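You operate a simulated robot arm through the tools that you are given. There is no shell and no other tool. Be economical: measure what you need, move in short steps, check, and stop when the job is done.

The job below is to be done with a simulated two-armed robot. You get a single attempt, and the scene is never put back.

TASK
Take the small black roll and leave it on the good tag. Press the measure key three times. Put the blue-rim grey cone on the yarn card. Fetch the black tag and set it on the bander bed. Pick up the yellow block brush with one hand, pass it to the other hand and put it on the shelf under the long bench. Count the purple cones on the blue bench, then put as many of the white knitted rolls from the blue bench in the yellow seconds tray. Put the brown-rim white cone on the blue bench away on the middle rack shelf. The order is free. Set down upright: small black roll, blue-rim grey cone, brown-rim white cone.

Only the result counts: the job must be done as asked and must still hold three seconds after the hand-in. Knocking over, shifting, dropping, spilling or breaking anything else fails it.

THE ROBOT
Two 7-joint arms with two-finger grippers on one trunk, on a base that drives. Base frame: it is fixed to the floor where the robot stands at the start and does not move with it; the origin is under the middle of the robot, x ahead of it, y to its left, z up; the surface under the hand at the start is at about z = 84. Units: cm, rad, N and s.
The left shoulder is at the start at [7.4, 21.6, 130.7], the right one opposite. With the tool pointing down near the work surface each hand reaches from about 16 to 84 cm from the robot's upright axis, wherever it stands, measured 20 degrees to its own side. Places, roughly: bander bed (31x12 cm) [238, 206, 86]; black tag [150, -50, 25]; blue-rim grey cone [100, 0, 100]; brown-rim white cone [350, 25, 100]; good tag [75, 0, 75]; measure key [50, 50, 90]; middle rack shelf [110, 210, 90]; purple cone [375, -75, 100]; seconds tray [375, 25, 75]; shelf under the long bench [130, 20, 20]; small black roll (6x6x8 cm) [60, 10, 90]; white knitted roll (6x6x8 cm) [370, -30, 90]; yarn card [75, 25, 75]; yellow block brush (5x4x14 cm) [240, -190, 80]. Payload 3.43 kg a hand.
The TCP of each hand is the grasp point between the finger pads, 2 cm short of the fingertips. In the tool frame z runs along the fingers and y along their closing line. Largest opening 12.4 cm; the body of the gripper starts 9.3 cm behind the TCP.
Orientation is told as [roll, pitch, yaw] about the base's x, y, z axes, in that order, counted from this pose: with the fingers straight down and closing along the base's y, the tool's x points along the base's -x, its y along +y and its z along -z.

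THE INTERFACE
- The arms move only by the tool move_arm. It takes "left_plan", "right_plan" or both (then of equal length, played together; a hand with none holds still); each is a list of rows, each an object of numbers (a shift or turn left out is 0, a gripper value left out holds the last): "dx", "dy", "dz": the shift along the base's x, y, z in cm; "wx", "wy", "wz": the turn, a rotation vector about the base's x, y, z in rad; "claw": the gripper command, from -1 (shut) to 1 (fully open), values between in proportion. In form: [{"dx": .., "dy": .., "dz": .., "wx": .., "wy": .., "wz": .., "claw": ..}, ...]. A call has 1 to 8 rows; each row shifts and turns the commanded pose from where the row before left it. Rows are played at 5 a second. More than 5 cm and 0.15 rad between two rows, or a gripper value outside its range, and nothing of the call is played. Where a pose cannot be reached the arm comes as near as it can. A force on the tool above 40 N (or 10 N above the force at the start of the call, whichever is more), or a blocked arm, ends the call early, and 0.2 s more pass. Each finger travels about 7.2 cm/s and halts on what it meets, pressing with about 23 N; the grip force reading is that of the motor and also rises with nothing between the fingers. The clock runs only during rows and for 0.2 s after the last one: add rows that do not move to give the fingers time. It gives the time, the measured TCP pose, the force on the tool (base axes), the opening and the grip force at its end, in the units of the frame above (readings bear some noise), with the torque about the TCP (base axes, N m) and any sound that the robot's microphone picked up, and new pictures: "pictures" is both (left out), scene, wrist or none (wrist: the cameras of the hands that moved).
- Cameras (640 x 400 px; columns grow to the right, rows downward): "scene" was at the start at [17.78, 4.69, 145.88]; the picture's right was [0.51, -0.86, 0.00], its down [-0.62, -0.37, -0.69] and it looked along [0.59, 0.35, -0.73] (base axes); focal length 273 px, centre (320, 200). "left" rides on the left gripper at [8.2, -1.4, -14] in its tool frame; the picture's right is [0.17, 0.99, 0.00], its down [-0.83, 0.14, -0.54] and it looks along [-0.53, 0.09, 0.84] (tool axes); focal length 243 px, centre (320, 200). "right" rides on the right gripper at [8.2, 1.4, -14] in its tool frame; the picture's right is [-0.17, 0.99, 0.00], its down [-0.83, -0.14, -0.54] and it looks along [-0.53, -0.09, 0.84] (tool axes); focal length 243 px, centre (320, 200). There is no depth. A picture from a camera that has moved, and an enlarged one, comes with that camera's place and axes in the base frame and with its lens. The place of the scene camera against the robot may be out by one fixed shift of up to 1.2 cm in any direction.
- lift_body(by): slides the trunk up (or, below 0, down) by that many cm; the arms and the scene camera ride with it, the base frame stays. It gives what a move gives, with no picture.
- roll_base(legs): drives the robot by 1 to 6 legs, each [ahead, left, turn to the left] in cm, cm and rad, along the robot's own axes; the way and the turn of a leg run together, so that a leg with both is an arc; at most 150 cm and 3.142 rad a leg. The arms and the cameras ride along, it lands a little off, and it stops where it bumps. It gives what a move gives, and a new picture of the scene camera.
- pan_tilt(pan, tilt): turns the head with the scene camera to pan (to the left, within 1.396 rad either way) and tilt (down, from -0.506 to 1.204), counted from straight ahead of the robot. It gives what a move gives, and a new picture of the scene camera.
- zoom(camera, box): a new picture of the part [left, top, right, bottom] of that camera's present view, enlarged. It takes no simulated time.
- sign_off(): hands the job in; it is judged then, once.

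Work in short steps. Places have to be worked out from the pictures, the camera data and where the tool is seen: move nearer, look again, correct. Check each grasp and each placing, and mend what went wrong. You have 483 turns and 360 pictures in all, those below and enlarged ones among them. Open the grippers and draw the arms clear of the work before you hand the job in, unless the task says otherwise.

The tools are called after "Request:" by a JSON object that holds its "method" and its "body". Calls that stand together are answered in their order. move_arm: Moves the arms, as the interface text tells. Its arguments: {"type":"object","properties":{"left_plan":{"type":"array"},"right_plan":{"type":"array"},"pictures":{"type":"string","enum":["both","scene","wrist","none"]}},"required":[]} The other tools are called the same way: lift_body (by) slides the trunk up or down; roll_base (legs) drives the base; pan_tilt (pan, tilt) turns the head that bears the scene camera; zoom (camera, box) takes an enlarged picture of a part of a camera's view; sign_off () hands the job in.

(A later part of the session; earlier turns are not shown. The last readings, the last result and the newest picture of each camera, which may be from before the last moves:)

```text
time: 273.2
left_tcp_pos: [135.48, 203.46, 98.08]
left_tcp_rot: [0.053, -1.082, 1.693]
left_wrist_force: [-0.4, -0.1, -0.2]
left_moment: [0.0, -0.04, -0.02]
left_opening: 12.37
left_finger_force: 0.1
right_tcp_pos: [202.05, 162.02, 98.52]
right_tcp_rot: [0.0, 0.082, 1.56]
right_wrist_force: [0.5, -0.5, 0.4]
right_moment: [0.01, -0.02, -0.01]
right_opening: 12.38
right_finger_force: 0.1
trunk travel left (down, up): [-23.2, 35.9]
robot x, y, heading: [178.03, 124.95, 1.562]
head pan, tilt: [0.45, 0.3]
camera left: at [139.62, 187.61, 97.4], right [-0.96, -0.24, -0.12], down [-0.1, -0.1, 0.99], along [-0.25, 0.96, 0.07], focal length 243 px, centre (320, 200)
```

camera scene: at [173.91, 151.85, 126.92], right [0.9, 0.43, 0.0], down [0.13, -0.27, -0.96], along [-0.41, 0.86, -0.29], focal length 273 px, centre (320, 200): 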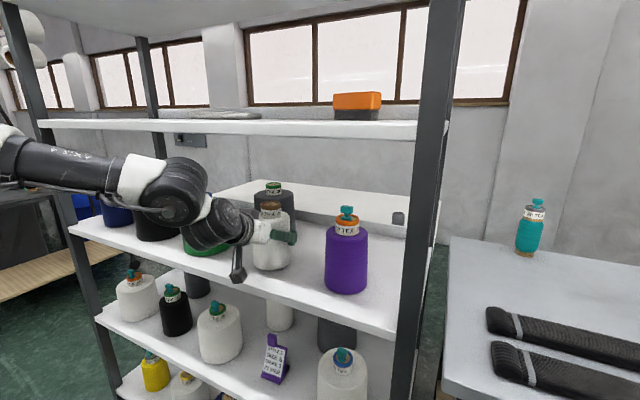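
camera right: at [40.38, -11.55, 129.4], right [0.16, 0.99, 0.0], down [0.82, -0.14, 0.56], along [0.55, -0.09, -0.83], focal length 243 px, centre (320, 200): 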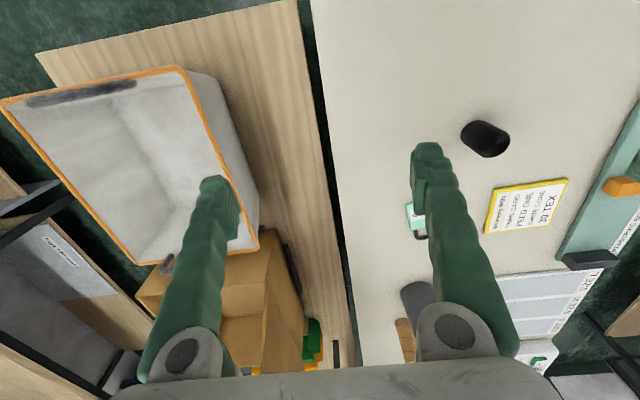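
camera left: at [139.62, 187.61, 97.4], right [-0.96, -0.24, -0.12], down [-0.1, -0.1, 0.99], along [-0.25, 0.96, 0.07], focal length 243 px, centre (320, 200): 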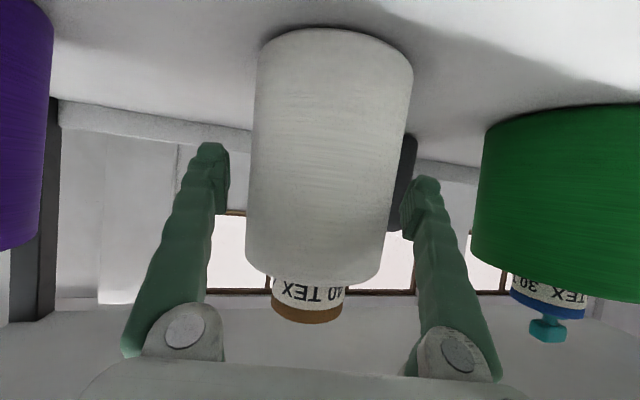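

Free on both sides. I withdraw along the finger direction.

Request:
{"method": "move_arm", "body": {"left_plan": [{"dx": 0.25, "dy": -2}, {"dx": 0.25, "dy": -2}, {"dx": 0.25, "dy": -2}, {"dx": 0.25, "dy": -2}, {"dx": 0.25, "dy": -2}, {}], "pictures": "both"}}

```text
time: 274.6
left_tcp_pos: [136.88, 193.4, 98.31]
left_tcp_rot: [0.053, -1.081, 1.695]
left_wrist_force: [-0.7, 0.7, -0.4]
left_moment: [0.0, -0.03, -0.01]
left_opening: 12.4
left_finger_force: 0.0
right_tcp_pos: [202.12, 162.01, 98.37]
right_tcp_rot: [0.0, 0.082, 1.561]
right_wrist_force: [0.0, 0.5, -0.7]
right_moment: [0.02, -0.03, 0.03]
right_opening: 12.4
right_finger_force: 0.2
trunk travel left (down, up): [-23.2, 35.9]
robot x, y, heading: [178.21, 125.15, 1.571]
head pan, tilt: [0.45, 0.3]
camera scene: at [173.85, 152.13, 126.84], right [0.9, 0.43, 0.0], down [0.13, -0.27, -0.96], along [-0.41, 0.86, -0.3], focal length 273 px, centre (320, 200)
camera left: at [140.96, 177.51, 97.53], right [-0.96, -0.24, -0.12], down [-0.1, -0.1, 0.99], along [-0.25, 0.96, 0.07], focal length 243 px, centre (320, 200)
```

scene: 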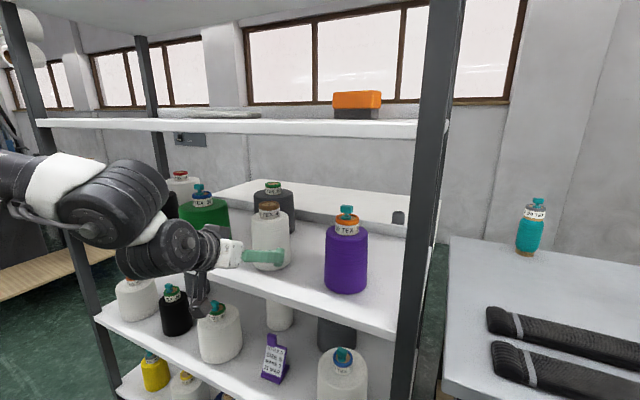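
left: 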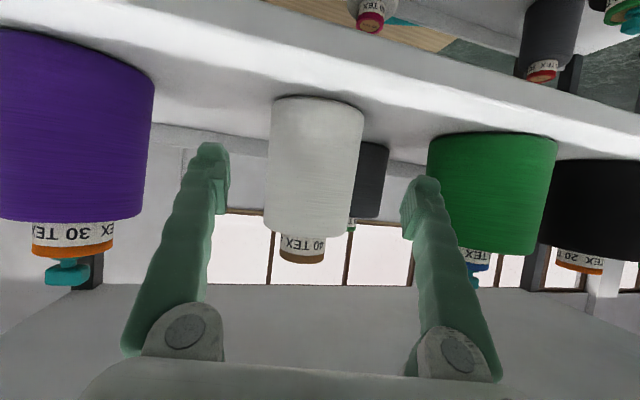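

The cone stands upright on the middle shelf. Next the black tag and brush, on the other side of the bench. I back off and go round through the open area, turning to face −y.

Request:
{"method": "move_arm", "body": {"left_plan": [{"dy": -3, "dz": 3}, {"dy": -3, "dz": 3}, {"dz": 2}, {}], "pictures": "none"}}

Request:
{"method": "roll_base", "body": {"legs": [[-36, 0, 0], [0, -90, 0], [-50, 0, 0], [0, 0, -3.1]]}}

Request:
{"method": "pan_tilt", "body": {"pan": 0, "tilt": 0.4}}

```text
time: 275.6
left_tcp_pos: [136.81, 187.39, 106.41]
left_tcp_rot: [0.05, -1.08, 1.693]
left_wrist_force: [0.3, -0.7, -0.1]
left_moment: [0.01, 0.0, 0.01]
left_opening: 12.41
left_finger_force: 0.0
right_tcp_pos: [201.94, 162.05, 98.43]
right_tcp_rot: [0.001, 0.08, 1.561]
right_wrist_force: [0.3, -0.3, 0.0]
right_moment: [-0.03, 0.02, 0.01]
right_opening: 12.39
right_finger_force: 0.1
trunk travel left (down, up): [-23.2, 35.9]
robot x, y, heading: [178.17, 125.23, 1.565]
head pan, tilt: [0.45, 0.3]
```

```text
time: 303.5
left_tcp_pos: [307.3, -24.5, 106.44]
left_tcp_rot: [0.051, -1.081, -1.461]
left_wrist_force: [0.3, 0.0, 1.0]
left_moment: [0.0, 0.01, 0.0]
left_opening: 12.4
left_finger_force: 0.1
right_tcp_pos: [242.39, 1.61, 98.58]
right_tcp_rot: [0.0, 0.082, -1.592]
right_wrist_force: [0.6, 0.1, 0.4]
right_moment: [-0.02, 0.0, -0.01]
right_opening: 12.39
right_finger_force: 0.0
trunk travel left (down, up): [-23.2, 35.9]
robot x, y, heading: [266.41, 38.07, -1.589]
head pan, tilt: [0.45, 0.3]
camera scene: at [269.81, 12.43, 126.85], right [-0.91, -0.42, 0.0], down [-0.12, 0.27, -0.96], along [0.4, -0.87, -0.3], focal length 273 px, centre (320, 200)
```

scene: 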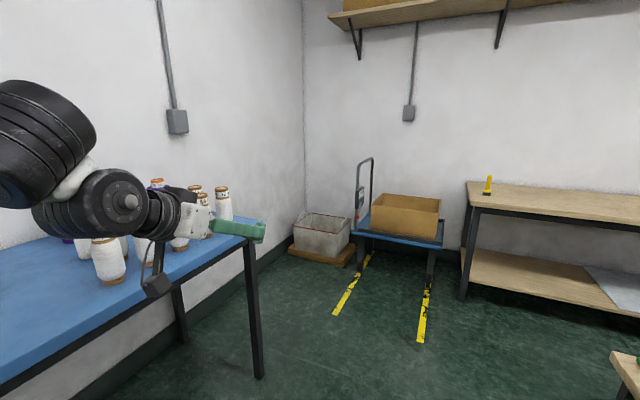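

```text
time: 304.4
left_tcp_pos: [307.31, -24.47, 106.41]
left_tcp_rot: [0.051, -1.081, -1.461]
left_wrist_force: [0.4, -0.5, -0.5]
left_moment: [0.02, 0.02, 0.04]
left_opening: 12.39
left_finger_force: 0.0
right_tcp_pos: [242.39, 1.48, 98.53]
right_tcp_rot: [-0.001, 0.082, -1.594]
right_wrist_force: [0.6, 0.7, -0.1]
right_moment: [0.02, 0.02, 0.0]
right_opening: 12.39
right_finger_force: 0.1
trunk travel left (down, up): [-23.2, 35.9]
robot x, y, heading: [266.55, 38.47, -1.59]
head pan, tilt: [0.0, 0.4]
camera scene: at [265.74, 11.64, 125.93], right [-1.0, 0.02, 0.0], down [0.01, 0.39, -0.92], along [-0.01, -0.92, -0.39], focal length 273 px, centre (320, 200)
```

scene: 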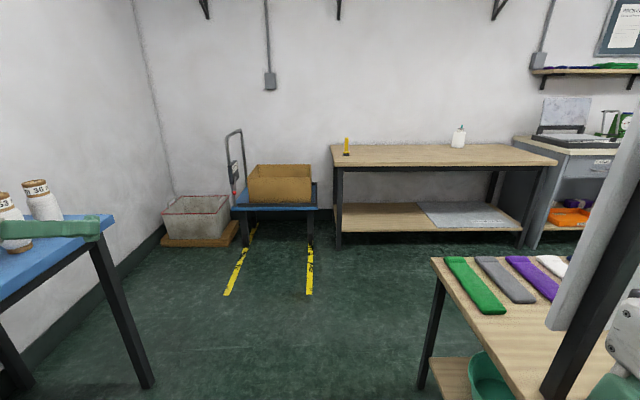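

The yellow brush stands on the left end of the wooden table ahead. I drive toward it.

Request:
{"method": "roll_base", "body": {"legs": [[115, 4, 0.02]]}}

Request:
{"method": "pan_tilt", "body": {"pan": -0.2, "tilt": 0.6}}

```text
time: 307.0
left_tcp_pos: [307.14, -46.28, 106.69]
left_tcp_rot: [0.06, -1.08, -1.464]
left_wrist_force: [-0.1, -0.7, 0.3]
left_moment: [0.03, -0.03, 0.03]
left_opening: 12.41
left_finger_force: 0.2
right_tcp_pos: [242.0, -20.27, 98.63]
right_tcp_rot: [0.022, 0.077, -1.609]
right_wrist_force: [0.4, 0.1, 0.5]
right_moment: [0.01, -0.01, -0.01]
right_opening: 12.39
right_finger_force: 0.1
trunk travel left (down, up): [-23.2, 35.9]
robot x, y, heading: [267.03, 15.9, -1.587]
head pan, tilt: [0.0, 0.4]
stopped in leg 1: the robot was blocked; the commanded pose is now the measured one
camera scene: at [265.48, -10.0, 125.95], right [-1.0, 0.02, -0.01], down [0.01, 0.39, -0.92], along [-0.01, -0.92, -0.39], focal length 273 px, centre (320, 200)
```

scene: 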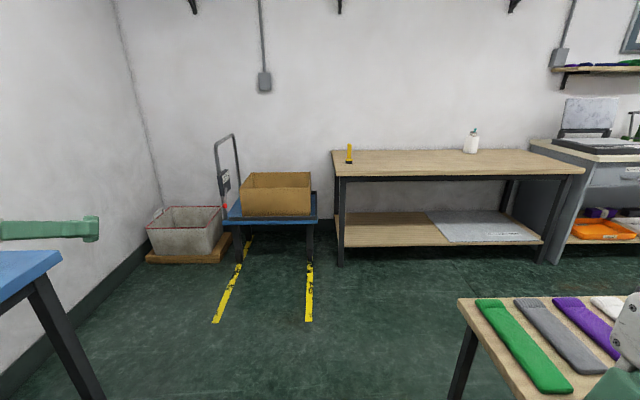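

```text
time: 307.7
left_tcp_pos: [307.25, -46.05, 106.8]
left_tcp_rot: [0.064, -1.084, -1.467]
left_wrist_force: [-0.2, -0.1, 0.5]
left_moment: [0.0, 0.03, 0.0]
left_opening: 12.41
left_finger_force: 0.1
right_tcp_pos: [242.18, -20.22, 98.68]
right_tcp_rot: [0.019, 0.076, -1.605]
right_wrist_force: [0.5, 0.2, -0.2]
right_moment: [0.01, -0.01, 0.03]
right_opening: 12.39
right_finger_force: 0.1
trunk travel left (down, up): [-23.2, 35.9]
robot x, y, heading: [267.0, 16.38, -1.587]
head pan, tilt: [-0.201, 0.6]
camera scene: at [263.69, -9.15, 124.19], right [-0.98, 0.21, -0.01], down [0.13, 0.55, -0.83], along [-0.17, -0.81, -0.56], focal length 273 px, centre (320, 200)
```

scene: 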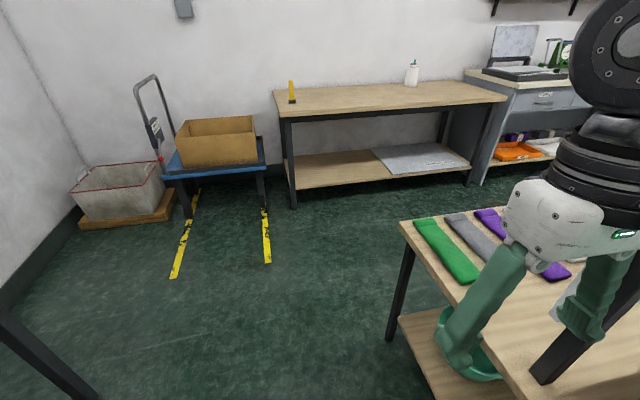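

Blocked, most likely the right elbow against the dark-framed panel standing by the bench end. I back up a little, shift to the blue-bench side (left arm is high above it), and look at the right side.

Request:
{"method": "roll_base", "body": {"legs": [[-8, 0, 0], [0, 15, 0]]}}

Request:
{"method": "pan_tilt", "body": {"pan": -0.9, "tilt": 0.4}}

```text
time: 311.1
left_tcp_pos: [322.73, -38.38, 106.35]
left_tcp_rot: [0.05, -1.078, -1.458]
left_wrist_force: [-0.2, 0.0, -0.1]
left_moment: [-0.03, 0.04, 0.01]
left_opening: 12.42
left_finger_force: 0.0
right_tcp_pos: [257.66, -12.45, 98.67]
right_tcp_rot: [0.012, 0.08, -1.604]
right_wrist_force: [-0.2, -0.4, -0.6]
right_moment: [0.02, 0.06, 0.01]
right_opening: 12.41
right_finger_force: 0.1
trunk travel left (down, up): [-23.2, 35.9]
robot x, y, heading: [281.91, 24.13, -1.585]
head pan, tilt: [-0.201, 0.6]
camera scene: at [279.31, -1.67, 124.1], right [-0.98, 0.21, 0.0], down [0.12, 0.55, -0.83], along [-0.18, -0.81, -0.56], focal length 273 px, centre (320, 200)
```

scene: 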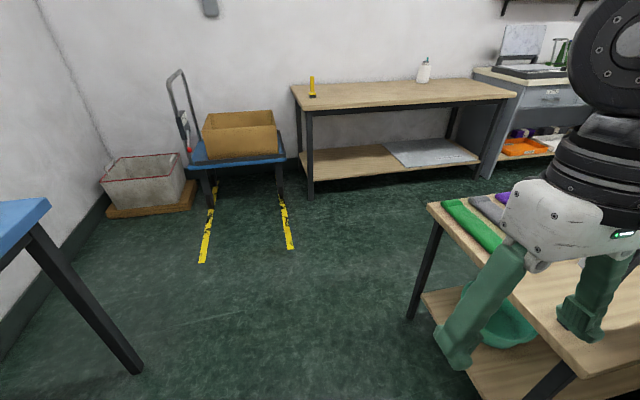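

```text
time: 312.2
left_tcp_pos: [322.75, -38.39, 106.34]
left_tcp_rot: [0.052, -1.078, -1.454]
left_wrist_force: [-0.5, 0.4, -0.2]
left_moment: [-0.01, -0.01, 0.0]
left_opening: 12.38
left_finger_force: 0.0
right_tcp_pos: [257.47, -12.54, 98.68]
right_tcp_rot: [0.012, 0.079, -1.604]
right_wrist_force: [-0.3, 0.0, 0.1]
right_moment: [-0.02, 0.02, -0.02]
right_opening: 12.38
right_finger_force: 0.0
trunk travel left (down, up): [-23.2, 35.9]
robot x, y, heading: [281.75, 24.15, -1.591]
head pan, tilt: [-0.901, 0.4]
camera scene: at [273.86, 1.32, 125.92], right [-0.61, 0.79, 0.0], down [0.31, 0.24, -0.92], along [-0.73, -0.56, -0.39], focal length 273 px, centre (320, 200)
```

scene: 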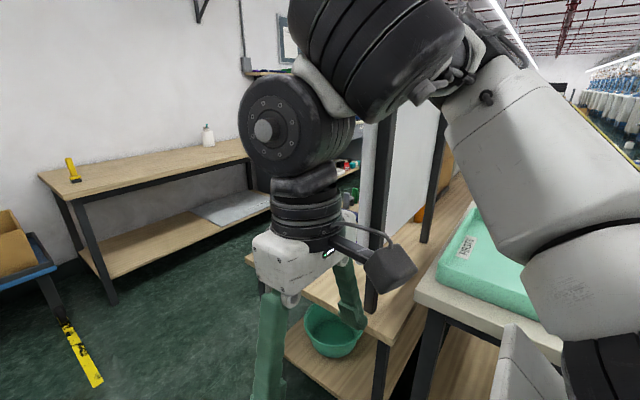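

Panel is to the right with more room now. I proceed in a shorter leg.

Request:
{"method": "roll_base", "body": {"legs": [[60, 3, 0]]}}

```text
time: 316.3
left_tcp_pos: [324.89, -98.44, 106.26]
left_tcp_rot: [0.051, -1.078, -1.456]
left_wrist_force: [-0.6, -0.1, 0.7]
left_moment: [0.01, 0.0, -0.02]
left_opening: 12.4
left_finger_force: 0.1
right_tcp_pos: [259.7, -72.79, 98.63]
right_tcp_rot: [0.012, 0.081, -1.602]
right_wrist_force: [-0.3, 0.2, -0.6]
right_moment: [-0.02, -0.05, 0.03]
right_opening: 12.4
right_finger_force: 0.0
trunk travel left (down, up): [-23.2, 35.9]
robot x, y, heading: [284.05, -36.06, -1.587]
head pan, tilt: [-0.901, 0.4]
camera scene: at [275.95, -58.93, 125.93], right [-0.61, 0.79, 0.0], down [0.31, 0.24, -0.92], along [-0.73, -0.56, -0.39], focal length 273 px, centre (320, 200)
```

scene: 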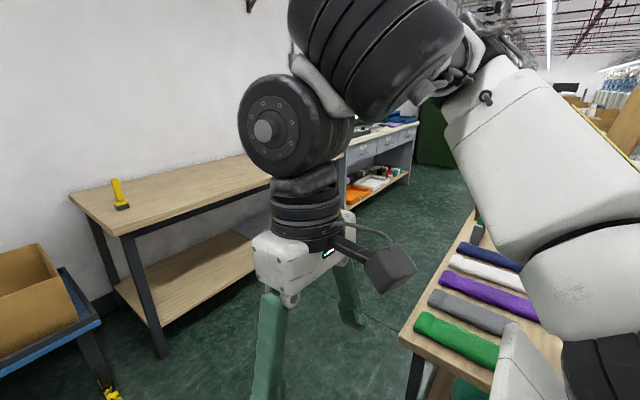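

Passed the panel. The brush is near [243, −195] on a table of z ≈ 76. I raise the trunk again and bring the left hand back to a compact tool-down pose.

Request:
{"method": "lift_body", "body": {"by": 15}}

Request:
{"method": "move_arm", "body": {"left_plan": [{"dy": 3, "dx": -1, "wx": 0.14}, {"dy": 3, "dx": -1, "wx": 0.14}, {"dy": 3, "dx": -1, "wx": 0.14}, {"dy": 3, "dx": -1, "wx": 0.14}, {"dy": 3, "dx": -1, "wx": 0.14}, {"dy": 2, "wx": 0.14}, {"wx": 0.14}, {"wx": 0.1}], "pictures": "none"}}

```text
time: 318.0
left_tcp_pos: [324.87, -98.53, 121.37]
left_tcp_rot: [0.052, -1.078, -1.456]
left_wrist_force: [-0.5, 0.0, -0.3]
left_moment: [0.0, 0.0, 0.0]
left_opening: 12.43
left_finger_force: 0.1
right_tcp_pos: [259.61, -72.43, 114.19]
right_tcp_rot: [0.012, 0.044, -1.605]
right_wrist_force: [-0.7, 1.7, 0.0]
right_moment: [-0.01, 0.01, 0.02]
right_opening: 12.39
right_finger_force: 0.1
trunk travel left (down, up): [-38.2, 20.9]
robot x, y, heading: [284.31, -35.86, -1.582]
head pan, tilt: [-0.901, 0.4]
```

```text
time: 319.8
left_tcp_pos: [319.88, -81.68, 121.33]
left_tcp_rot: [0.152, 0.003, -1.517]
left_wrist_force: [0.8, 0.4, -0.5]
left_moment: [0.02, 0.02, -0.01]
left_opening: 12.39
left_finger_force: 0.1
right_tcp_pos: [259.66, -72.51, 114.19]
right_tcp_rot: [0.013, 0.045, -1.604]
right_wrist_force: [0.1, 0.5, -0.2]
right_moment: [0.04, 0.01, 0.01]
right_opening: 12.4
right_finger_force: 0.1
trunk travel left (down, up): [-38.2, 20.9]
robot x, y, heading: [283.79, -35.99, -1.585]
head pan, tilt: [-0.901, 0.4]
```

Now drive to the brush table.

Request:
{"method": "roll_base", "body": {"legs": [[85, -6, 0.015]]}}

Request:
{"method": "pan_tilt", "body": {"pan": -0.35, "tilt": 0.65}}

```text
time: 325.4
left_tcp_pos: [312.54, -167.98, 121.28]
left_tcp_rot: [0.154, -0.002, -1.519]
left_wrist_force: [0.3, 0.0, -1.0]
left_moment: [-0.02, 0.0, 0.0]
left_opening: 12.41
left_finger_force: 0.1
right_tcp_pos: [252.46, -158.77, 114.3]
right_tcp_rot: [0.012, 0.043, -1.607]
right_wrist_force: [0.9, -0.1, 1.2]
right_moment: [-0.02, 0.02, 0.01]
right_opening: 12.42
right_finger_force: 0.1
trunk travel left (down, up): [-38.2, 20.9]
robot x, y, heading: [276.54, -122.55, -1.587]
head pan, tilt: [-0.901, 0.4]
camera scene: at [268.76, -141.22, 141.13], right [-0.61, 0.79, 0.0], down [0.31, 0.24, -0.92], along [-0.73, -0.56, -0.39], focal length 273 px, centre (320, 200)
```

scene: 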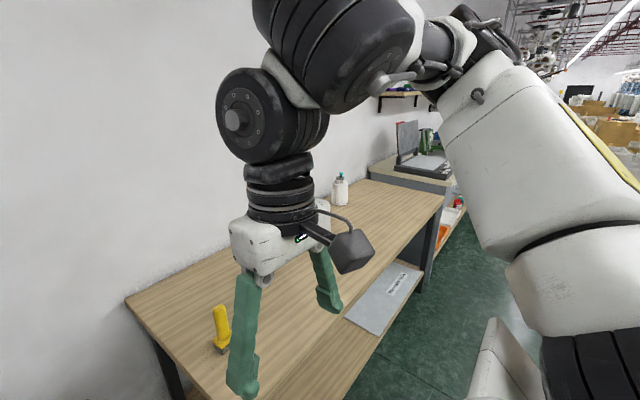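

```text
time: 326.4
left_tcp_pos: [312.6, -168.07, 121.26]
left_tcp_rot: [0.151, -0.002, -1.518]
left_wrist_force: [-1.0, 0.0, -1.0]
left_moment: [0.02, -0.01, -0.05]
left_opening: 12.4
left_finger_force: 0.0
right_tcp_pos: [252.54, -158.74, 114.42]
right_tcp_rot: [0.012, 0.043, -1.607]
right_wrist_force: [0.5, 0.5, 0.0]
right_moment: [0.02, -0.01, -0.01]
right_opening: 12.41
right_finger_force: 0.0
trunk travel left (down, up): [-38.2, 20.9]
robot x, y, heading: [276.56, -122.34, -1.588]
head pan, tilt: [-0.351, 0.649]
camera scene: at [272.99, -143.7, 138.88], right [-0.93, 0.36, 0.0], down [0.22, 0.56, -0.8], along [-0.29, -0.74, -0.6], focal length 273 px, centre (320, 200)
```

scene: 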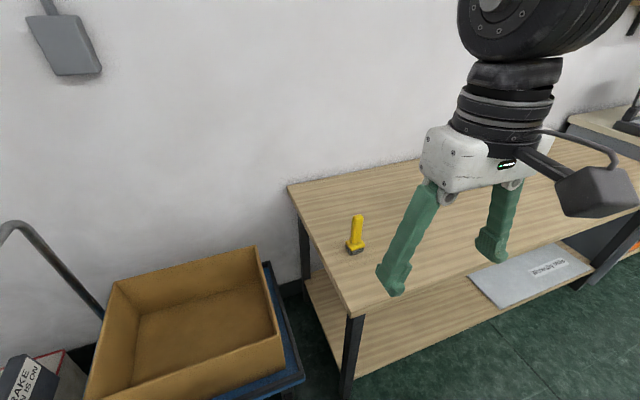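

Brush base at about [242.1, −193.7]. I zoom for its shape.

Request:
{"method": "zoom", "body": {"camera": "scene", "box": [310, 195, 410, 275]}}

```text
5.00 times, centred on (360, 235) of scene
camera zoom: at [272.99, -143.7, 138.88], right [-0.93, 0.36, 0.0], down [0.22, 0.56, -0.8], along [-0.29, -0.74, -0.6], focal length 1364 px, centre (120, 25)
```

zoom: 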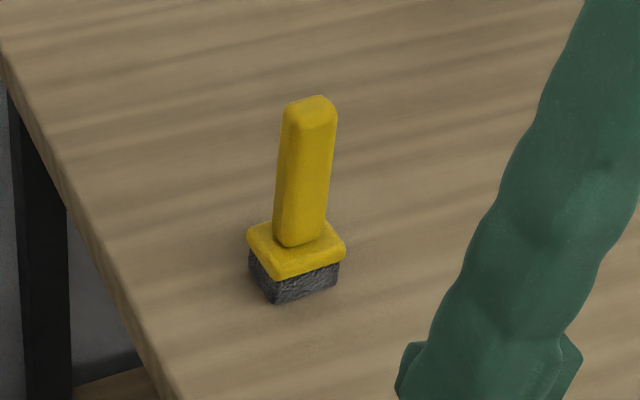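

The brush stands with a slim handle up (top z ≈ 90). I drive 8 cm closer and bring the right hand above the handle at [242.1, −193.5].

Request:
{"method": "roll_base", "body": {"legs": [[8, 0, 0.015]]}}

Request:
{"method": "move_arm", "body": {"right_plan": [{"dx": -2, "dy": -4, "dz": -1}, {"dx": -2, "dy": -4, "dz": -1}, {"dx": -2, "dy": -4, "dz": -1}, {"dx": -2, "dy": -4, "dz": -1}, {"dx": -1.5, "dy": -4}, {"dx": -1, "dy": -3}, {}], "pictures": "wrist"}}

```text
time: 327.6
left_tcp_pos: [313.21, -175.36, 121.41]
left_tcp_rot: [0.155, -0.004, -1.505]
left_wrist_force: [-0.5, -0.7, -0.1]
left_moment: [0.01, 0.01, 0.02]
left_opening: 12.41
left_finger_force: 0.1
right_tcp_pos: [252.91, -167.19, 114.37]
right_tcp_rot: [0.013, 0.042, -1.59]
right_wrist_force: [-0.3, -0.1, -0.5]
right_moment: [0.03, 0.02, 0.0]
right_opening: 12.38
right_finger_force: 0.1
trunk travel left (down, up): [-38.2, 20.9]
robot x, y, heading: [276.82, -130.38, -1.571]
head pan, tilt: [-0.351, 0.649]
camera scene: at [273.25, -151.71, 138.9], right [-0.94, 0.34, 0.0], down [0.21, 0.57, -0.8], along [-0.27, -0.75, -0.6], focal length 273 px, centre (320, 200)
```

scene: 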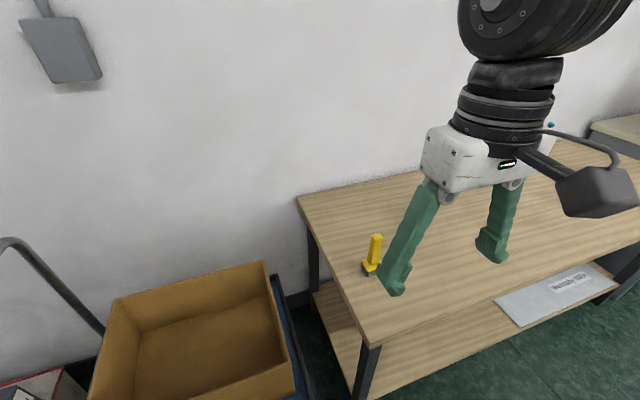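

```text
time: 329.2
left_tcp_pos: [313.23, -175.55, 121.46]
left_tcp_rot: [0.153, -0.002, -1.503]
left_wrist_force: [-0.3, -0.2, 0.1]
left_moment: [-0.01, -0.01, 0.01]
left_opening: 12.41
left_finger_force: 0.0
right_tcp_pos: [252.96, -167.38, 113.82]
right_tcp_rot: [0.015, 0.041, -1.596]
right_wrist_force: [0.6, -0.5, 0.7]
right_moment: [0.01, 0.03, -0.01]
right_opening: 12.4
right_finger_force: 0.0
right hand out of reach, approached as far as the arm can: row 1, 2, 3, 4, 5, 6
trunk travel left (down, up): [-38.2, 20.9]
robot x, y, heading: [276.89, -130.71, -1.576]
head pan, tilt: [-0.351, 0.649]
camera right: at [254.18, -160.03, 128.27], right [0.98, -0.19, 0.01], down [-0.17, -0.85, 0.5], along [-0.09, -0.49, -0.86], focal length 243 px, centre (320, 200)
```

right: 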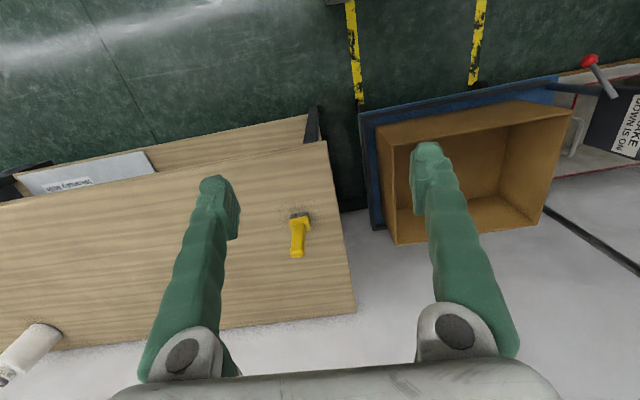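

The right arm resists at this height; I try lowering first, then forward.

Request:
{"method": "move_arm", "body": {"right_plan": [{"dz": -3}, {"dz": -3}, {"dz": -3}, {"dy": -3}, {"dy": -3}, {}], "pictures": "none"}}

```text
time: 330.6
left_tcp_pos: [313.14, -175.54, 121.4]
left_tcp_rot: [0.153, -0.001, -1.503]
left_wrist_force: [0.5, 0.0, -0.1]
left_moment: [-0.03, -0.03, 0.02]
left_opening: 12.41
left_finger_force: 0.0
right_tcp_pos: [253.76, -171.02, 104.71]
right_tcp_rot: [0.013, 0.045, -1.587]
right_wrist_force: [-0.2, 0.2, -0.2]
right_moment: [0.02, -0.02, -0.03]
right_opening: 12.41
right_finger_force: 0.1
right hand out of reach, approached as far as the arm can: row 5
trunk travel left (down, up): [-38.2, 20.9]
robot x, y, heading: [276.74, -130.69, -1.572]
head pan, tilt: [-0.351, 0.649]
```

Forward is blocked but maybe outward is open: I move the right hand outward (−x) to match the left arm's good region.

Request:
{"method": "move_arm", "body": {"right_plan": [{"dx": -4}, {"dx": -4}, {"dx": -4}, {"dx": -4}, {"dx": -4}, {}], "pictures": "none"}}

```text
time: 332.0
left_tcp_pos: [313.11, -175.57, 121.34]
left_tcp_rot: [0.152, -0.003, -1.502]
left_wrist_force: [0.7, -0.1, 0.4]
left_moment: [-0.01, 0.01, 0.06]
left_opening: 12.39
left_finger_force: 0.1
right_tcp_pos: [251.61, -169.52, 104.57]
right_tcp_rot: [0.012, 0.042, -1.592]
right_wrist_force: [0.6, -0.1, -0.4]
right_moment: [-0.01, 0.0, -0.01]
right_opening: 12.41
right_finger_force: 0.0
right hand out of reach, approached as far as the arm can: row 1, 2, 3, 4, 5
trunk travel left (down, up): [-38.2, 20.9]
robot x, y, heading: [276.5, -130.57, -1.573]
head pan, tilt: [-0.351, 0.649]
```

I test whether turning the right hand's yaw frees the motion.

Request:
{"method": "move_arm", "body": {"right_plan": [{"wz": 0.14}, {"wz": 0.14}, {"wz": 0.14}, {"dx": -2, "dy": -3}, {"dx": -2, "dy": -3}, {}], "pictures": "none"}}

Request:
{"method": "move_arm", "body": {"right_plan": [{"wz": -0.14}, {"wz": -0.14}, {"wz": -0.14}, {"wz": -0.14}, {"wz": -0.14}, {"dx": -2, "dy": -3}, {"dx": -2, "dy": -3}, {}], "pictures": "scene"}}

```text
time: 333.4
left_tcp_pos: [313.16, -175.59, 121.39]
left_tcp_rot: [0.151, -0.001, -1.503]
left_wrist_force: [0.2, -0.4, -0.3]
left_moment: [0.01, -0.02, -0.02]
left_opening: 12.42
left_finger_force: 0.0
right_tcp_pos: [260.44, -163.9, 105.42]
right_tcp_rot: [0.012, 0.042, -1.174]
right_wrist_force: [0.0, 0.6, 0.0]
right_moment: [-0.01, 0.0, -0.05]
right_opening: 12.43
right_finger_force: 0.1
right hand out of reach, approached as far as the arm can: row 1, 2, 3, 4, 5
trunk travel left (down, up): [-38.2, 20.9]
robot x, y, heading: [276.37, -130.87, -1.574]
head pan, tilt: [-0.351, 0.649]
```

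```text
time: 335.2
left_tcp_pos: [313.33, -175.41, 121.37]
left_tcp_rot: [0.151, -0.003, -1.504]
left_wrist_force: [0.5, 1.2, 0.3]
left_moment: [0.01, 0.0, 0.02]
left_opening: 12.41
left_finger_force: 0.0
right_tcp_pos: [256.38, -170.08, 105.49]
right_tcp_rot: [0.011, 0.043, -1.872]
right_wrist_force: [0.6, -0.4, -0.3]
right_moment: [0.01, 0.0, 0.01]
right_opening: 12.44
right_finger_force: 0.0
trunk travel left (down, up): [-38.2, 20.9]
robot x, y, heading: [276.96, -130.43, -1.567]
head pan, tilt: [-0.351, 0.649]
camera scene: at [273.36, -151.74, 138.89], right [-0.94, 0.34, 0.0], down [0.21, 0.57, -0.8], along [-0.27, -0.75, -0.6], focal length 273 px, centre (320, 200)
```

scene: 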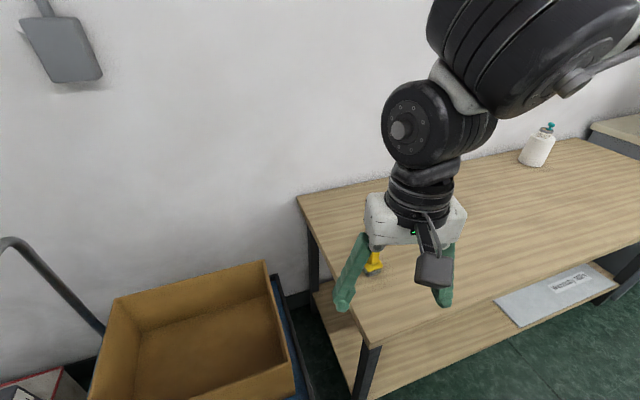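

Yes — turning yaw clockwise frees the right arm. I turn it further and move toward the brush.

Request:
{"method": "move_arm", "body": {"right_plan": [{"wz": -0.14}, {"wz": -0.14}, {"wz": -0.14}, {"dx": -2, "dy": -3}, {"dx": -2, "dy": -3}, {"dx": -2, "dy": -3}, {"dx": -2, "dy": -3}, {}], "pictures": "wrist"}}

```text
time: 337.0
left_tcp_pos: [313.3, -175.52, 121.3]
left_tcp_rot: [0.151, -0.002, -1.504]
left_wrist_force: [0.9, 0.4, -0.1]
left_moment: [0.02, 0.02, 0.03]
left_opening: 12.39
left_finger_force: 0.0
right_tcp_pos: [248.34, -182.12, 105.49]
right_tcp_rot: [0.013, 0.043, -2.289]
right_wrist_force: [0.9, 0.0, 0.5]
right_moment: [-0.05, 0.03, -0.05]
right_opening: 12.4
right_finger_force: 0.0
trunk travel left (down, up): [-38.2, 20.9]
robot x, y, heading: [276.54, -130.35, -1.569]
head pan, tilt: [-0.351, 0.649]
camera right: at [254.22, -177.19, 119.88], right [0.63, -0.77, 0.01], down [-0.67, -0.54, 0.5], along [-0.39, -0.32, -0.87], focal length 243 px, centre (320, 200)
```

right: 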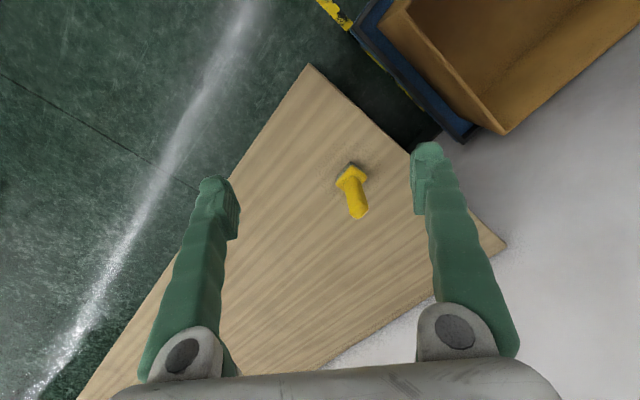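

Brush axis at [243.1, −193.9]. I move above it.

Request:
{"method": "move_arm", "body": {"right_plan": [{"dx": -1.7, "dy": -3.9}, {"dx": -1.7, "dy": -3.9}, {"dx": -1.8, "dy": -4}, {"dz": -3}, {"dz": -3}, {}], "pictures": "wrist"}}

```text
time: 338.4
left_tcp_pos: [313.21, -175.45, 121.31]
left_tcp_rot: [0.151, -0.002, -1.502]
left_wrist_force: [0.6, -0.6, 0.5]
left_moment: [-0.03, -0.01, 0.0]
left_opening: 12.41
left_finger_force: 0.1
right_tcp_pos: [243.19, -193.96, 99.41]
right_tcp_rot: [0.014, 0.044, -2.288]
right_wrist_force: [0.4, -0.3, -0.9]
right_moment: [0.03, 0.0, 0.02]
right_opening: 12.4
right_finger_force: 0.1
trunk travel left (down, up): [-38.2, 20.9]
robot x, y, heading: [276.76, -130.67, -1.566]
head pan, tilt: [-0.351, 0.649]
camera right: at [249.06, -188.96, 113.85], right [0.63, -0.77, 0.01], down [-0.67, -0.55, 0.5], along [-0.39, -0.32, -0.87], focal length 243 px, centre (320, 200)
```

right: 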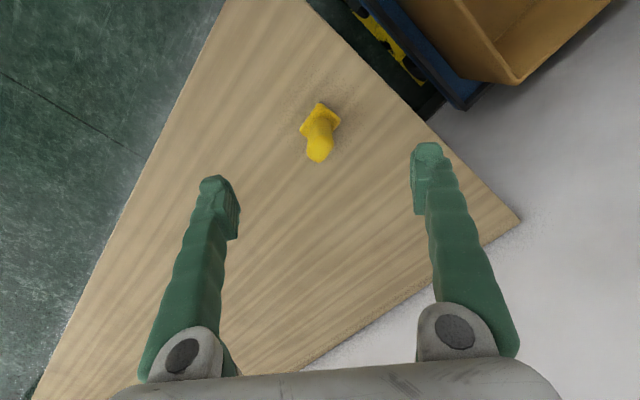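

Aligned. I descend to TCP z ≈ 88 and grip the top of the handle.

Request:
{"method": "move_arm", "body": {"right_plan": [{"dx": -0.4, "dz": -4}, {"dz": -4}, {"dz": -3.4}, {}, {"claw": -1}, {}, {}, {}], "pictures": "wrist"}}

```text
time: 340.2
left_tcp_pos: [313.18, -175.58, 121.27]
left_tcp_rot: [0.152, -0.002, -1.502]
left_wrist_force: [0.3, 0.0, -0.1]
left_moment: [-0.03, -0.01, -0.01]
left_opening: 12.42
left_finger_force: 0.0
right_tcp_pos: [243.02, -194.02, 87.87]
right_tcp_rot: [0.013, 0.043, -2.29]
right_wrist_force: [0.3, 0.6, -0.3]
right_moment: [0.01, -0.02, -0.01]
right_opening: 3.56
right_finger_force: 23.3
trunk travel left (down, up): [-38.2, 20.9]
robot x, y, heading: [276.66, -130.44, -1.568]
head pan, tilt: [-0.351, 0.649]
camera right: at [248.77, -189.12, 102.34], right [0.63, -0.78, 0.0], down [-0.67, -0.55, 0.5], along [-0.39, -0.32, -0.87], focal length 243 px, centre (320, 200)
```

right: 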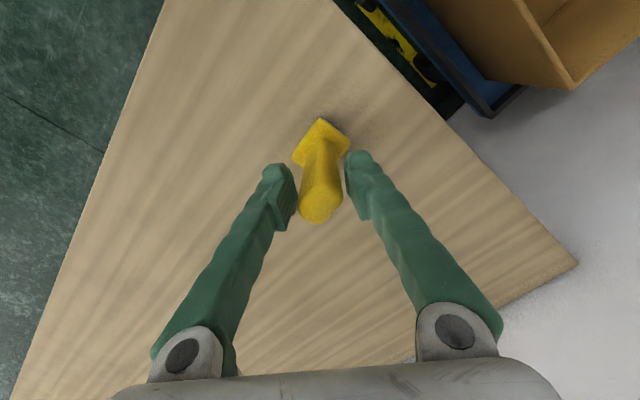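

Force present at opening 3.6. I wait a moment and lift slightly to check.

Request:
{"method": "move_arm", "body": {"right_plan": [{}, {}, {"dz": 1.5}, {"dz": 2}, {"dz": 3}, {}], "pictures": "both"}}

```text
time: 341.6
left_tcp_pos: [313.2, -175.54, 121.36]
left_tcp_rot: [0.155, -0.002, -1.503]
left_wrist_force: [0.3, -0.8, 0.2]
left_moment: [0.06, -0.01, -0.04]
left_opening: 12.41
left_finger_force: 0.0
right_tcp_pos: [242.83, -193.98, 94.31]
right_tcp_rot: [0.013, 0.044, -2.29]
right_wrist_force: [0.2, 0.4, -0.4]
right_moment: [0.02, 0.0, 0.04]
right_opening: 3.54
right_finger_force: 22.7
trunk travel left (down, up): [-38.2, 20.9]
robot x, y, heading: [276.89, -130.78, -1.577]
head pan, tilt: [-0.351, 0.649]
camera scene: at [273.23, -151.86, 138.87], right [-0.94, 0.34, 0.0], down [0.21, 0.57, -0.8], along [-0.27, -0.75, -0.6], focal length 273 px, centre (320, 200)
camera right: at [248.69, -189.06, 108.83], right [0.63, -0.78, 0.0], down [-0.67, -0.55, 0.5], along [-0.38, -0.32, -0.87], focal length 243 px, centre (320, 200)
```

scene: 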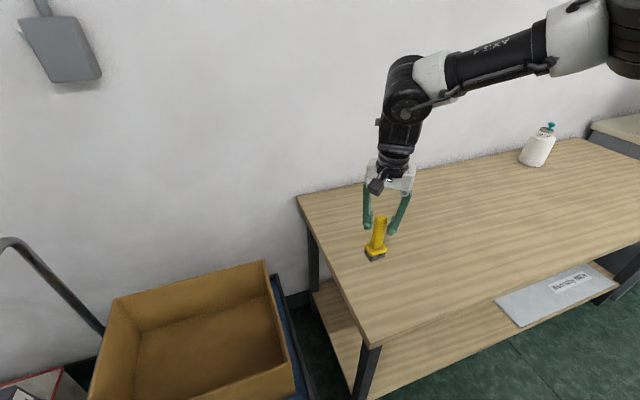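
right: 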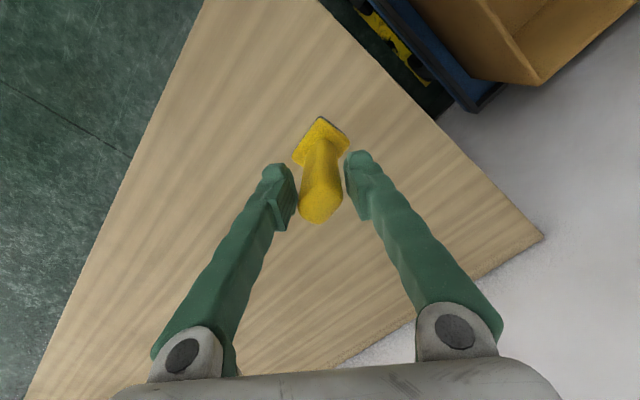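

Brush is held in the right hand. I back away from the table for room to hand over, and look at both hands.

Request:
{"method": "move_arm", "body": {"right_plan": [{"dy": 2, "dz": 3}, {"dy": 2, "dz": 3}, {"dz": 3}, {}], "pictures": "none"}}

Request:
{"method": "roll_base", "body": {"legs": [[-45, -5, 0]]}}

Request:
{"method": "pan_tilt", "body": {"pan": 0, "tilt": 0.45}}

```text
time: 342.6
left_tcp_pos: [313.23, -175.47, 121.33]
left_tcp_rot: [0.154, -0.002, -1.503]
left_wrist_force: [0.4, -0.8, 0.1]
left_moment: [0.0, 0.01, 0.02]
left_opening: 12.36
left_finger_force: 0.0
right_tcp_pos: [242.86, -190.03, 103.46]
right_tcp_rot: [0.013, 0.044, -2.292]
right_wrist_force: [0.3, -1.3, -1.1]
right_moment: [-0.01, -0.04, 0.0]
right_opening: 3.51
right_finger_force: 22.8
trunk travel left (down, up): [-38.2, 20.9]
robot x, y, heading: [276.39, -130.63, -1.57]
head pan, tilt: [-0.351, 0.649]
```

```text
time: 345.9
left_tcp_pos: [307.9, -130.16, 121.27]
left_tcp_rot: [0.153, -0.002, -1.509]
left_wrist_force: [0.1, -0.3, 0.2]
left_moment: [0.01, 0.01, 0.02]
left_opening: 12.4
left_finger_force: 0.1
right_tcp_pos: [237.53, -144.11, 103.42]
right_tcp_rot: [0.013, 0.044, -2.299]
right_wrist_force: [0.5, -0.6, -1.2]
right_moment: [0.0, 0.01, 0.01]
right_opening: 3.55
right_finger_force: 22.6
trunk travel left (down, up): [-38.2, 20.9]
robot x, y, heading: [272.1, -84.82, -1.576]
head pan, tilt: [-0.351, 0.649]
camera scene: at [268.2, -106.1, 138.86], right [-0.94, 0.35, 0.0], down [0.21, 0.57, -0.8], along [-0.28, -0.75, -0.6], focal length 273 px, centre (320, 200)
```

scene: 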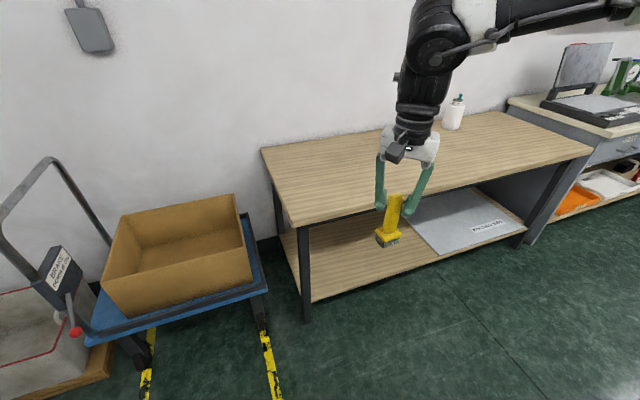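

```text
time: 346.7
left_tcp_pos: [307.87, -130.05, 121.46]
left_tcp_rot: [0.154, -0.002, -1.51]
left_wrist_force: [-0.1, -0.5, 0.6]
left_moment: [-0.02, 0.0, 0.02]
left_opening: 12.4
left_finger_force: 0.1
right_tcp_pos: [237.47, -144.02, 103.37]
right_tcp_rot: [0.012, 0.042, -2.298]
right_wrist_force: [-0.4, 0.6, -1.2]
right_moment: [0.03, -0.02, -0.01]
right_opening: 3.55
right_finger_force: 22.9
trunk travel left (down, up): [-38.2, 20.9]
robot x, y, heading: [271.98, -84.88, -1.573]
head pan, tilt: [0.0, 0.45]
camera scene: at [271.16, -107.1, 140.66], right [-1.0, 0.01, 0.0], down [0.0, 0.44, -0.9], along [-0.01, -0.9, -0.44], focal length 273 px, centre (320, 200)
```

scene: 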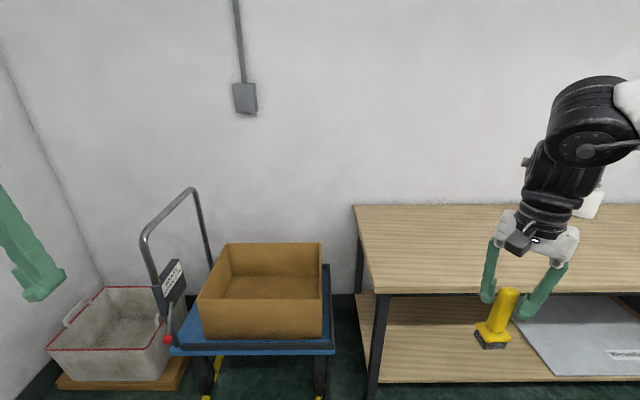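

I bring the right hand (with brush) inward toward the middle, turning yaw back as it comes.

Request:
{"method": "move_arm", "body": {"right_plan": [{"dx": 4, "wz": 0.1}, {"dx": 4, "wz": 0.1}, {"dx": 4, "wz": 0.1}, {"dx": 4, "wz": 0.1}, {"dx": 4, "wz": 0.1}, {"dx": 4, "wz": 0.1}, {}], "pictures": "none"}}

```text
time: 348.3
left_tcp_pos: [307.89, -130.02, 121.27]
left_tcp_rot: [0.156, -0.001, -1.51]
left_wrist_force: [0.2, -0.7, -0.1]
left_moment: [-0.01, -0.03, -0.01]
left_opening: 12.37
left_finger_force: 0.0
right_tcp_pos: [261.4, -144.15, 103.59]
right_tcp_rot: [0.014, 0.044, -1.698]
right_wrist_force: [-0.6, 0.4, -0.9]
right_moment: [-0.01, -0.05, 0.02]
right_opening: 3.49
right_finger_force: 23.1
trunk travel left (down, up): [-38.2, 20.9]
robot x, y, heading: [271.52, -84.96, -1.58]
head pan, tilt: [0.0, 0.45]
```

Works well. Further inward.

Request:
{"method": "move_arm", "body": {"right_plan": [{"dx": 3.5, "wz": 0.05}, {"dx": 3.5, "wz": 0.05}, {"dx": 3.5, "wz": 0.05}, {"dx": 3.5, "wz": 0.05}, {}], "pictures": "scene"}}

```text
time: 349.4
left_tcp_pos: [307.93, -130.06, 121.25]
left_tcp_rot: [0.15, -0.002, -1.51]
left_wrist_force: [0.2, 0.3, 0.4]
left_moment: [-0.01, -0.01, -0.04]
left_opening: 12.4
left_finger_force: 0.1
right_tcp_pos: [270.66, -148.49, 108.72]
right_tcp_rot: [0.145, 0.022, -1.63]
right_wrist_force: [0.8, -0.5, -0.9]
right_moment: [0.0, 0.01, 0.05]
right_opening: 3.53
right_finger_force: 22.9
trunk travel left (down, up): [-38.2, 20.9]
robot x, y, heading: [271.68, -85.0, -1.581]
head pan, tilt: [0.0, 0.45]
stopped in row 5 (right hand): the arm was blocked; the commanded pose is now the measured one
camera scene: at [271.2, -107.12, 140.66], right [-1.0, 0.01, 0.0], down [0.0, 0.44, -0.9], along [-0.01, -0.9, -0.44], focal length 273 px, centre (320, 200)
```

scene: 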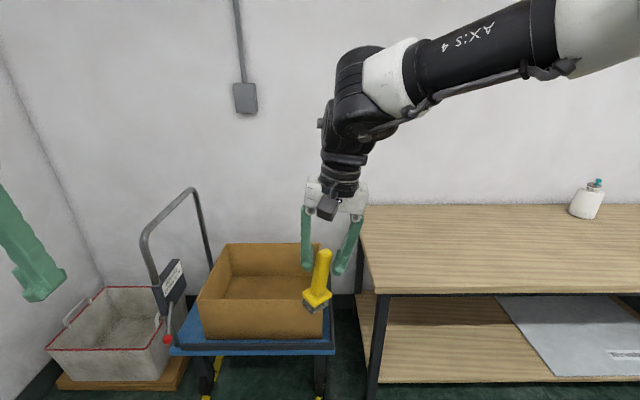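

Right hand is at its inner limit, fine: brush near robot centreline. Now the left hand: lower it, straighten its roll, and turn its yaw inward.

Request:
{"method": "move_arm", "body": {"left_plan": [{"wy": 0.14, "dz": -3}, {"dz": -4, "wz": -0.14}, {"dz": -4, "wz": -0.14}, {"dz": -4, "wz": -0.14}, {"dz": -3, "wz": -0.14}, {"wz": -0.14}, {"wz": -0.14}, {}], "pictures": "none"}}

```text
time: 351.2
left_tcp_pos: [307.77, -130.07, 103.51]
left_tcp_rot: [0.013, 0.006, -2.355]
left_wrist_force: [0.1, 0.7, -0.5]
left_moment: [-0.01, 0.01, 0.02]
left_opening: 12.38
left_finger_force: 0.0
right_tcp_pos: [270.68, -148.44, 108.54]
right_tcp_rot: [0.145, 0.023, -1.627]
right_wrist_force: [0.6, -0.3, -0.2]
right_moment: [-0.02, -0.01, 0.01]
right_opening: 3.51
right_finger_force: 22.6
trunk travel left (down, up): [-38.2, 20.9]
robot x, y, heading: [271.52, -84.55, -1.579]
head pan, tilt: [0.0, 0.45]
```

Good. More yaw, then pitch the fingers up toward the brush.

Request:
{"method": "move_arm", "body": {"left_plan": [{"wz": -0.14}, {"wz": -0.14}, {"dx": 2, "wx": -0.065, "wy": 0.124}, {"dx": 2, "wx": -0.065, "wy": 0.124}, {"wx": -0.065, "wy": 0.124}, {"wx": -0.065, "wy": 0.124}, {"wx": -0.065, "wy": 0.124}, {"wx": -0.065, "wy": 0.124}], "pictures": "both"}}

```text
time: 353.0
left_tcp_pos: [311.73, -130.0, 103.52]
left_tcp_rot: [-0.008, -0.838, -2.626]
left_wrist_force: [0.1, -0.3, 0.3]
left_moment: [-0.03, 0.02, -0.02]
left_opening: 12.4
left_finger_force: 0.0
right_tcp_pos: [270.73, -148.24, 108.74]
right_tcp_rot: [0.149, 0.022, -1.627]
right_wrist_force: [-0.2, 0.5, -0.4]
right_moment: [-0.04, 0.03, 0.01]
right_opening: 3.51
right_finger_force: 22.9
trunk travel left (down, up): [-38.2, 20.9]
robot x, y, heading: [271.69, -84.99, -1.58]
head pan, tilt: [0.0, 0.45]
camera scene: at [271.16, -106.9, 140.68], right [-1.0, 0.01, 0.0], down [0.0, 0.43, -0.9], along [-0.01, -0.9, -0.43], focal length 273 px, centre (320, 200)
camera left: at [325.09, -121.17, 106.79], right [0.58, -0.81, -0.13], down [-0.06, -0.2, 0.98], along [-0.81, -0.56, -0.17], focal length 243 px, centre (320, 200)
```

scene: 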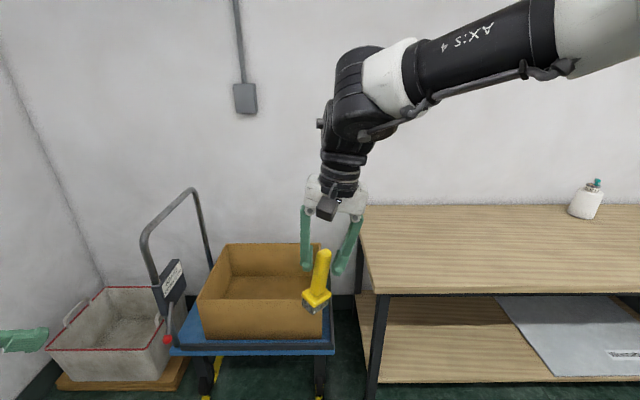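
left: 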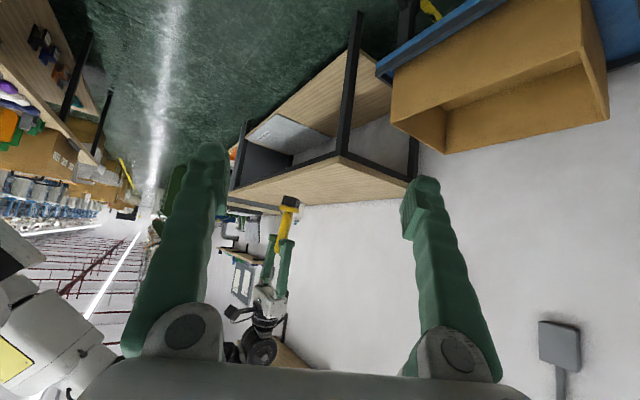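

The left hand is nicely pitched and pointing at the brush. I bring it to ~12 cm short of the brush block at [282.8, −143.4, 100.3].

Request:
{"method": "move_arm", "body": {"left_plan": [{"dx": -4.1, "dy": -1.9, "dz": -0.5}, {"dx": -4.1, "dy": -1.9, "dz": -0.5}, {"dx": -4.1, "dy": -1.9, "dz": -0.5}, {"dx": -4.1, "dy": -1.9, "dz": -0.5}, {"dx": -4.1, "dy": -1.9, "dz": -0.5}, {"dx": -4.1, "dy": -1.9, "dz": -0.5}, {"dx": -4.1, "dy": -1.9, "dz": -0.2}, {}], "pictures": "both"}}

```text
time: 354.8
left_tcp_pos: [283.42, -143.22, 100.2]
left_tcp_rot: [-0.016, -0.832, -2.615]
left_wrist_force: [0.2, 0.8, 0.5]
left_moment: [0.0, 0.02, -0.04]
left_opening: 12.42
left_finger_force: 0.0
right_tcp_pos: [270.75, -148.36, 108.61]
right_tcp_rot: [0.146, 0.022, -1.625]
right_wrist_force: [-0.1, -0.6, -1.0]
right_moment: [-0.01, 0.02, 0.01]
right_opening: 3.47
right_finger_force: 23.6
trunk travel left (down, up): [-38.2, 20.9]
robot x, y, heading: [271.97, -84.88, -1.576]
head pan, tilt: [0.0, 0.45]
camera scene: at [271.27, -107.02, 140.67], right [-1.0, 0.01, 0.0], down [0.0, 0.43, -0.9], along [-0.01, -0.9, -0.43], focal length 273 px, centre (320, 200)
camera left: at [296.65, -134.41, 103.46], right [0.58, -0.8, -0.13], down [-0.06, -0.21, 0.98], along [-0.81, -0.56, -0.17], focal length 243 px, centre (320, 200)
```

scene: 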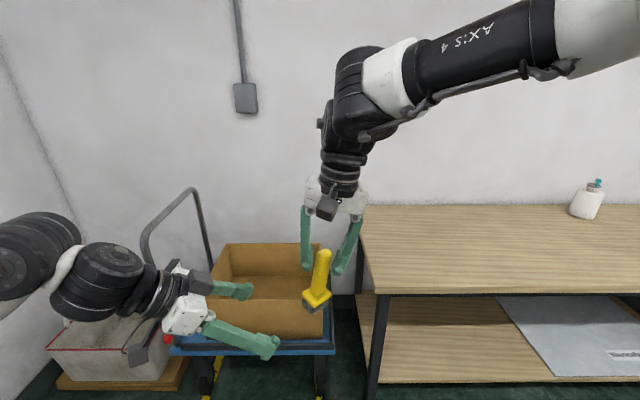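
left: 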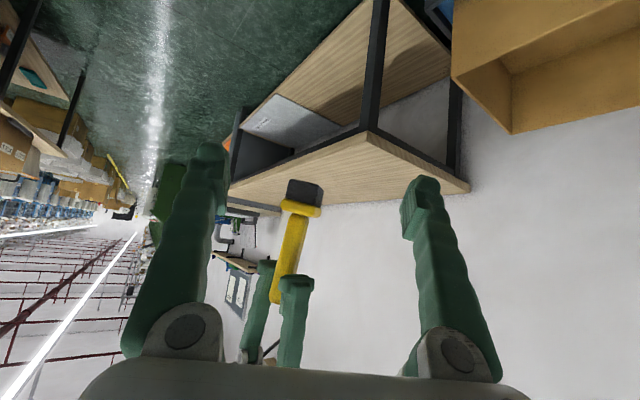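

The brush block is straight ahead between the left fingers. I advance the rest in two stages.

Request:
{"method": "move_arm", "body": {"left_plan": [{"dx": -2.2, "dy": -1, "dz": -0.1}, {"dx": -2.2, "dy": -1, "dz": -0.1}, {"dx": -2.2, "dy": -1, "dz": -0.1}, {}], "pictures": "both"}}

```text
time: 355.8
left_tcp_pos: [276.49, -146.5, 99.98]
left_tcp_rot: [-0.018, -0.831, -2.617]
left_wrist_force: [0.0, 0.4, -0.5]
left_moment: [0.01, 0.03, -0.02]
left_opening: 12.42
left_finger_force: 0.0
right_tcp_pos: [270.65, -148.45, 108.48]
right_tcp_rot: [0.146, 0.024, -1.626]
right_wrist_force: [-0.4, 0.5, 0.0]
right_moment: [0.0, 0.01, 0.01]
right_opening: 3.49
right_finger_force: 22.7
trunk travel left (down, up): [-38.2, 20.9]
robot x, y, heading: [271.61, -84.62, -1.577]
head pan, tilt: [0.0, 0.45]
camera scene: at [271.2, -107.09, 140.66], right [-1.0, 0.01, 0.0], down [0.0, 0.44, -0.9], along [-0.01, -0.9, -0.44], focal length 273 px, centre (320, 200)
camera left: at [289.86, -137.6, 103.23], right [0.58, -0.8, -0.13], down [-0.07, -0.21, 0.98], along [-0.81, -0.56, -0.17], focal length 243 px, centre (320, 200)
```

scene: 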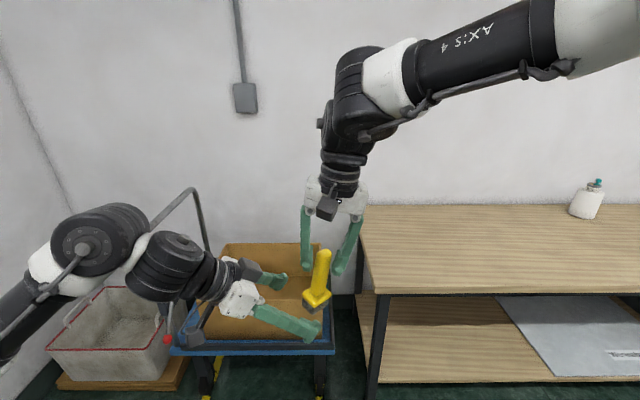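
left: 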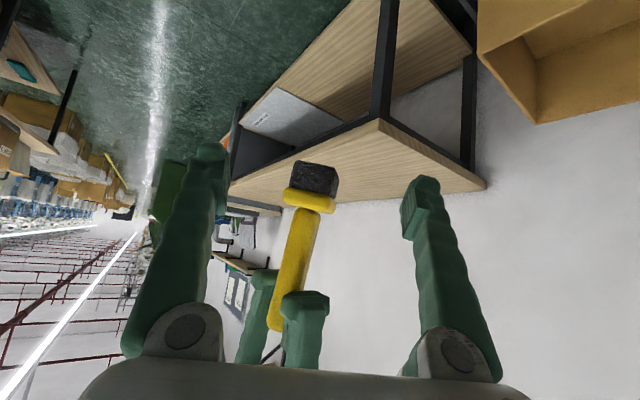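

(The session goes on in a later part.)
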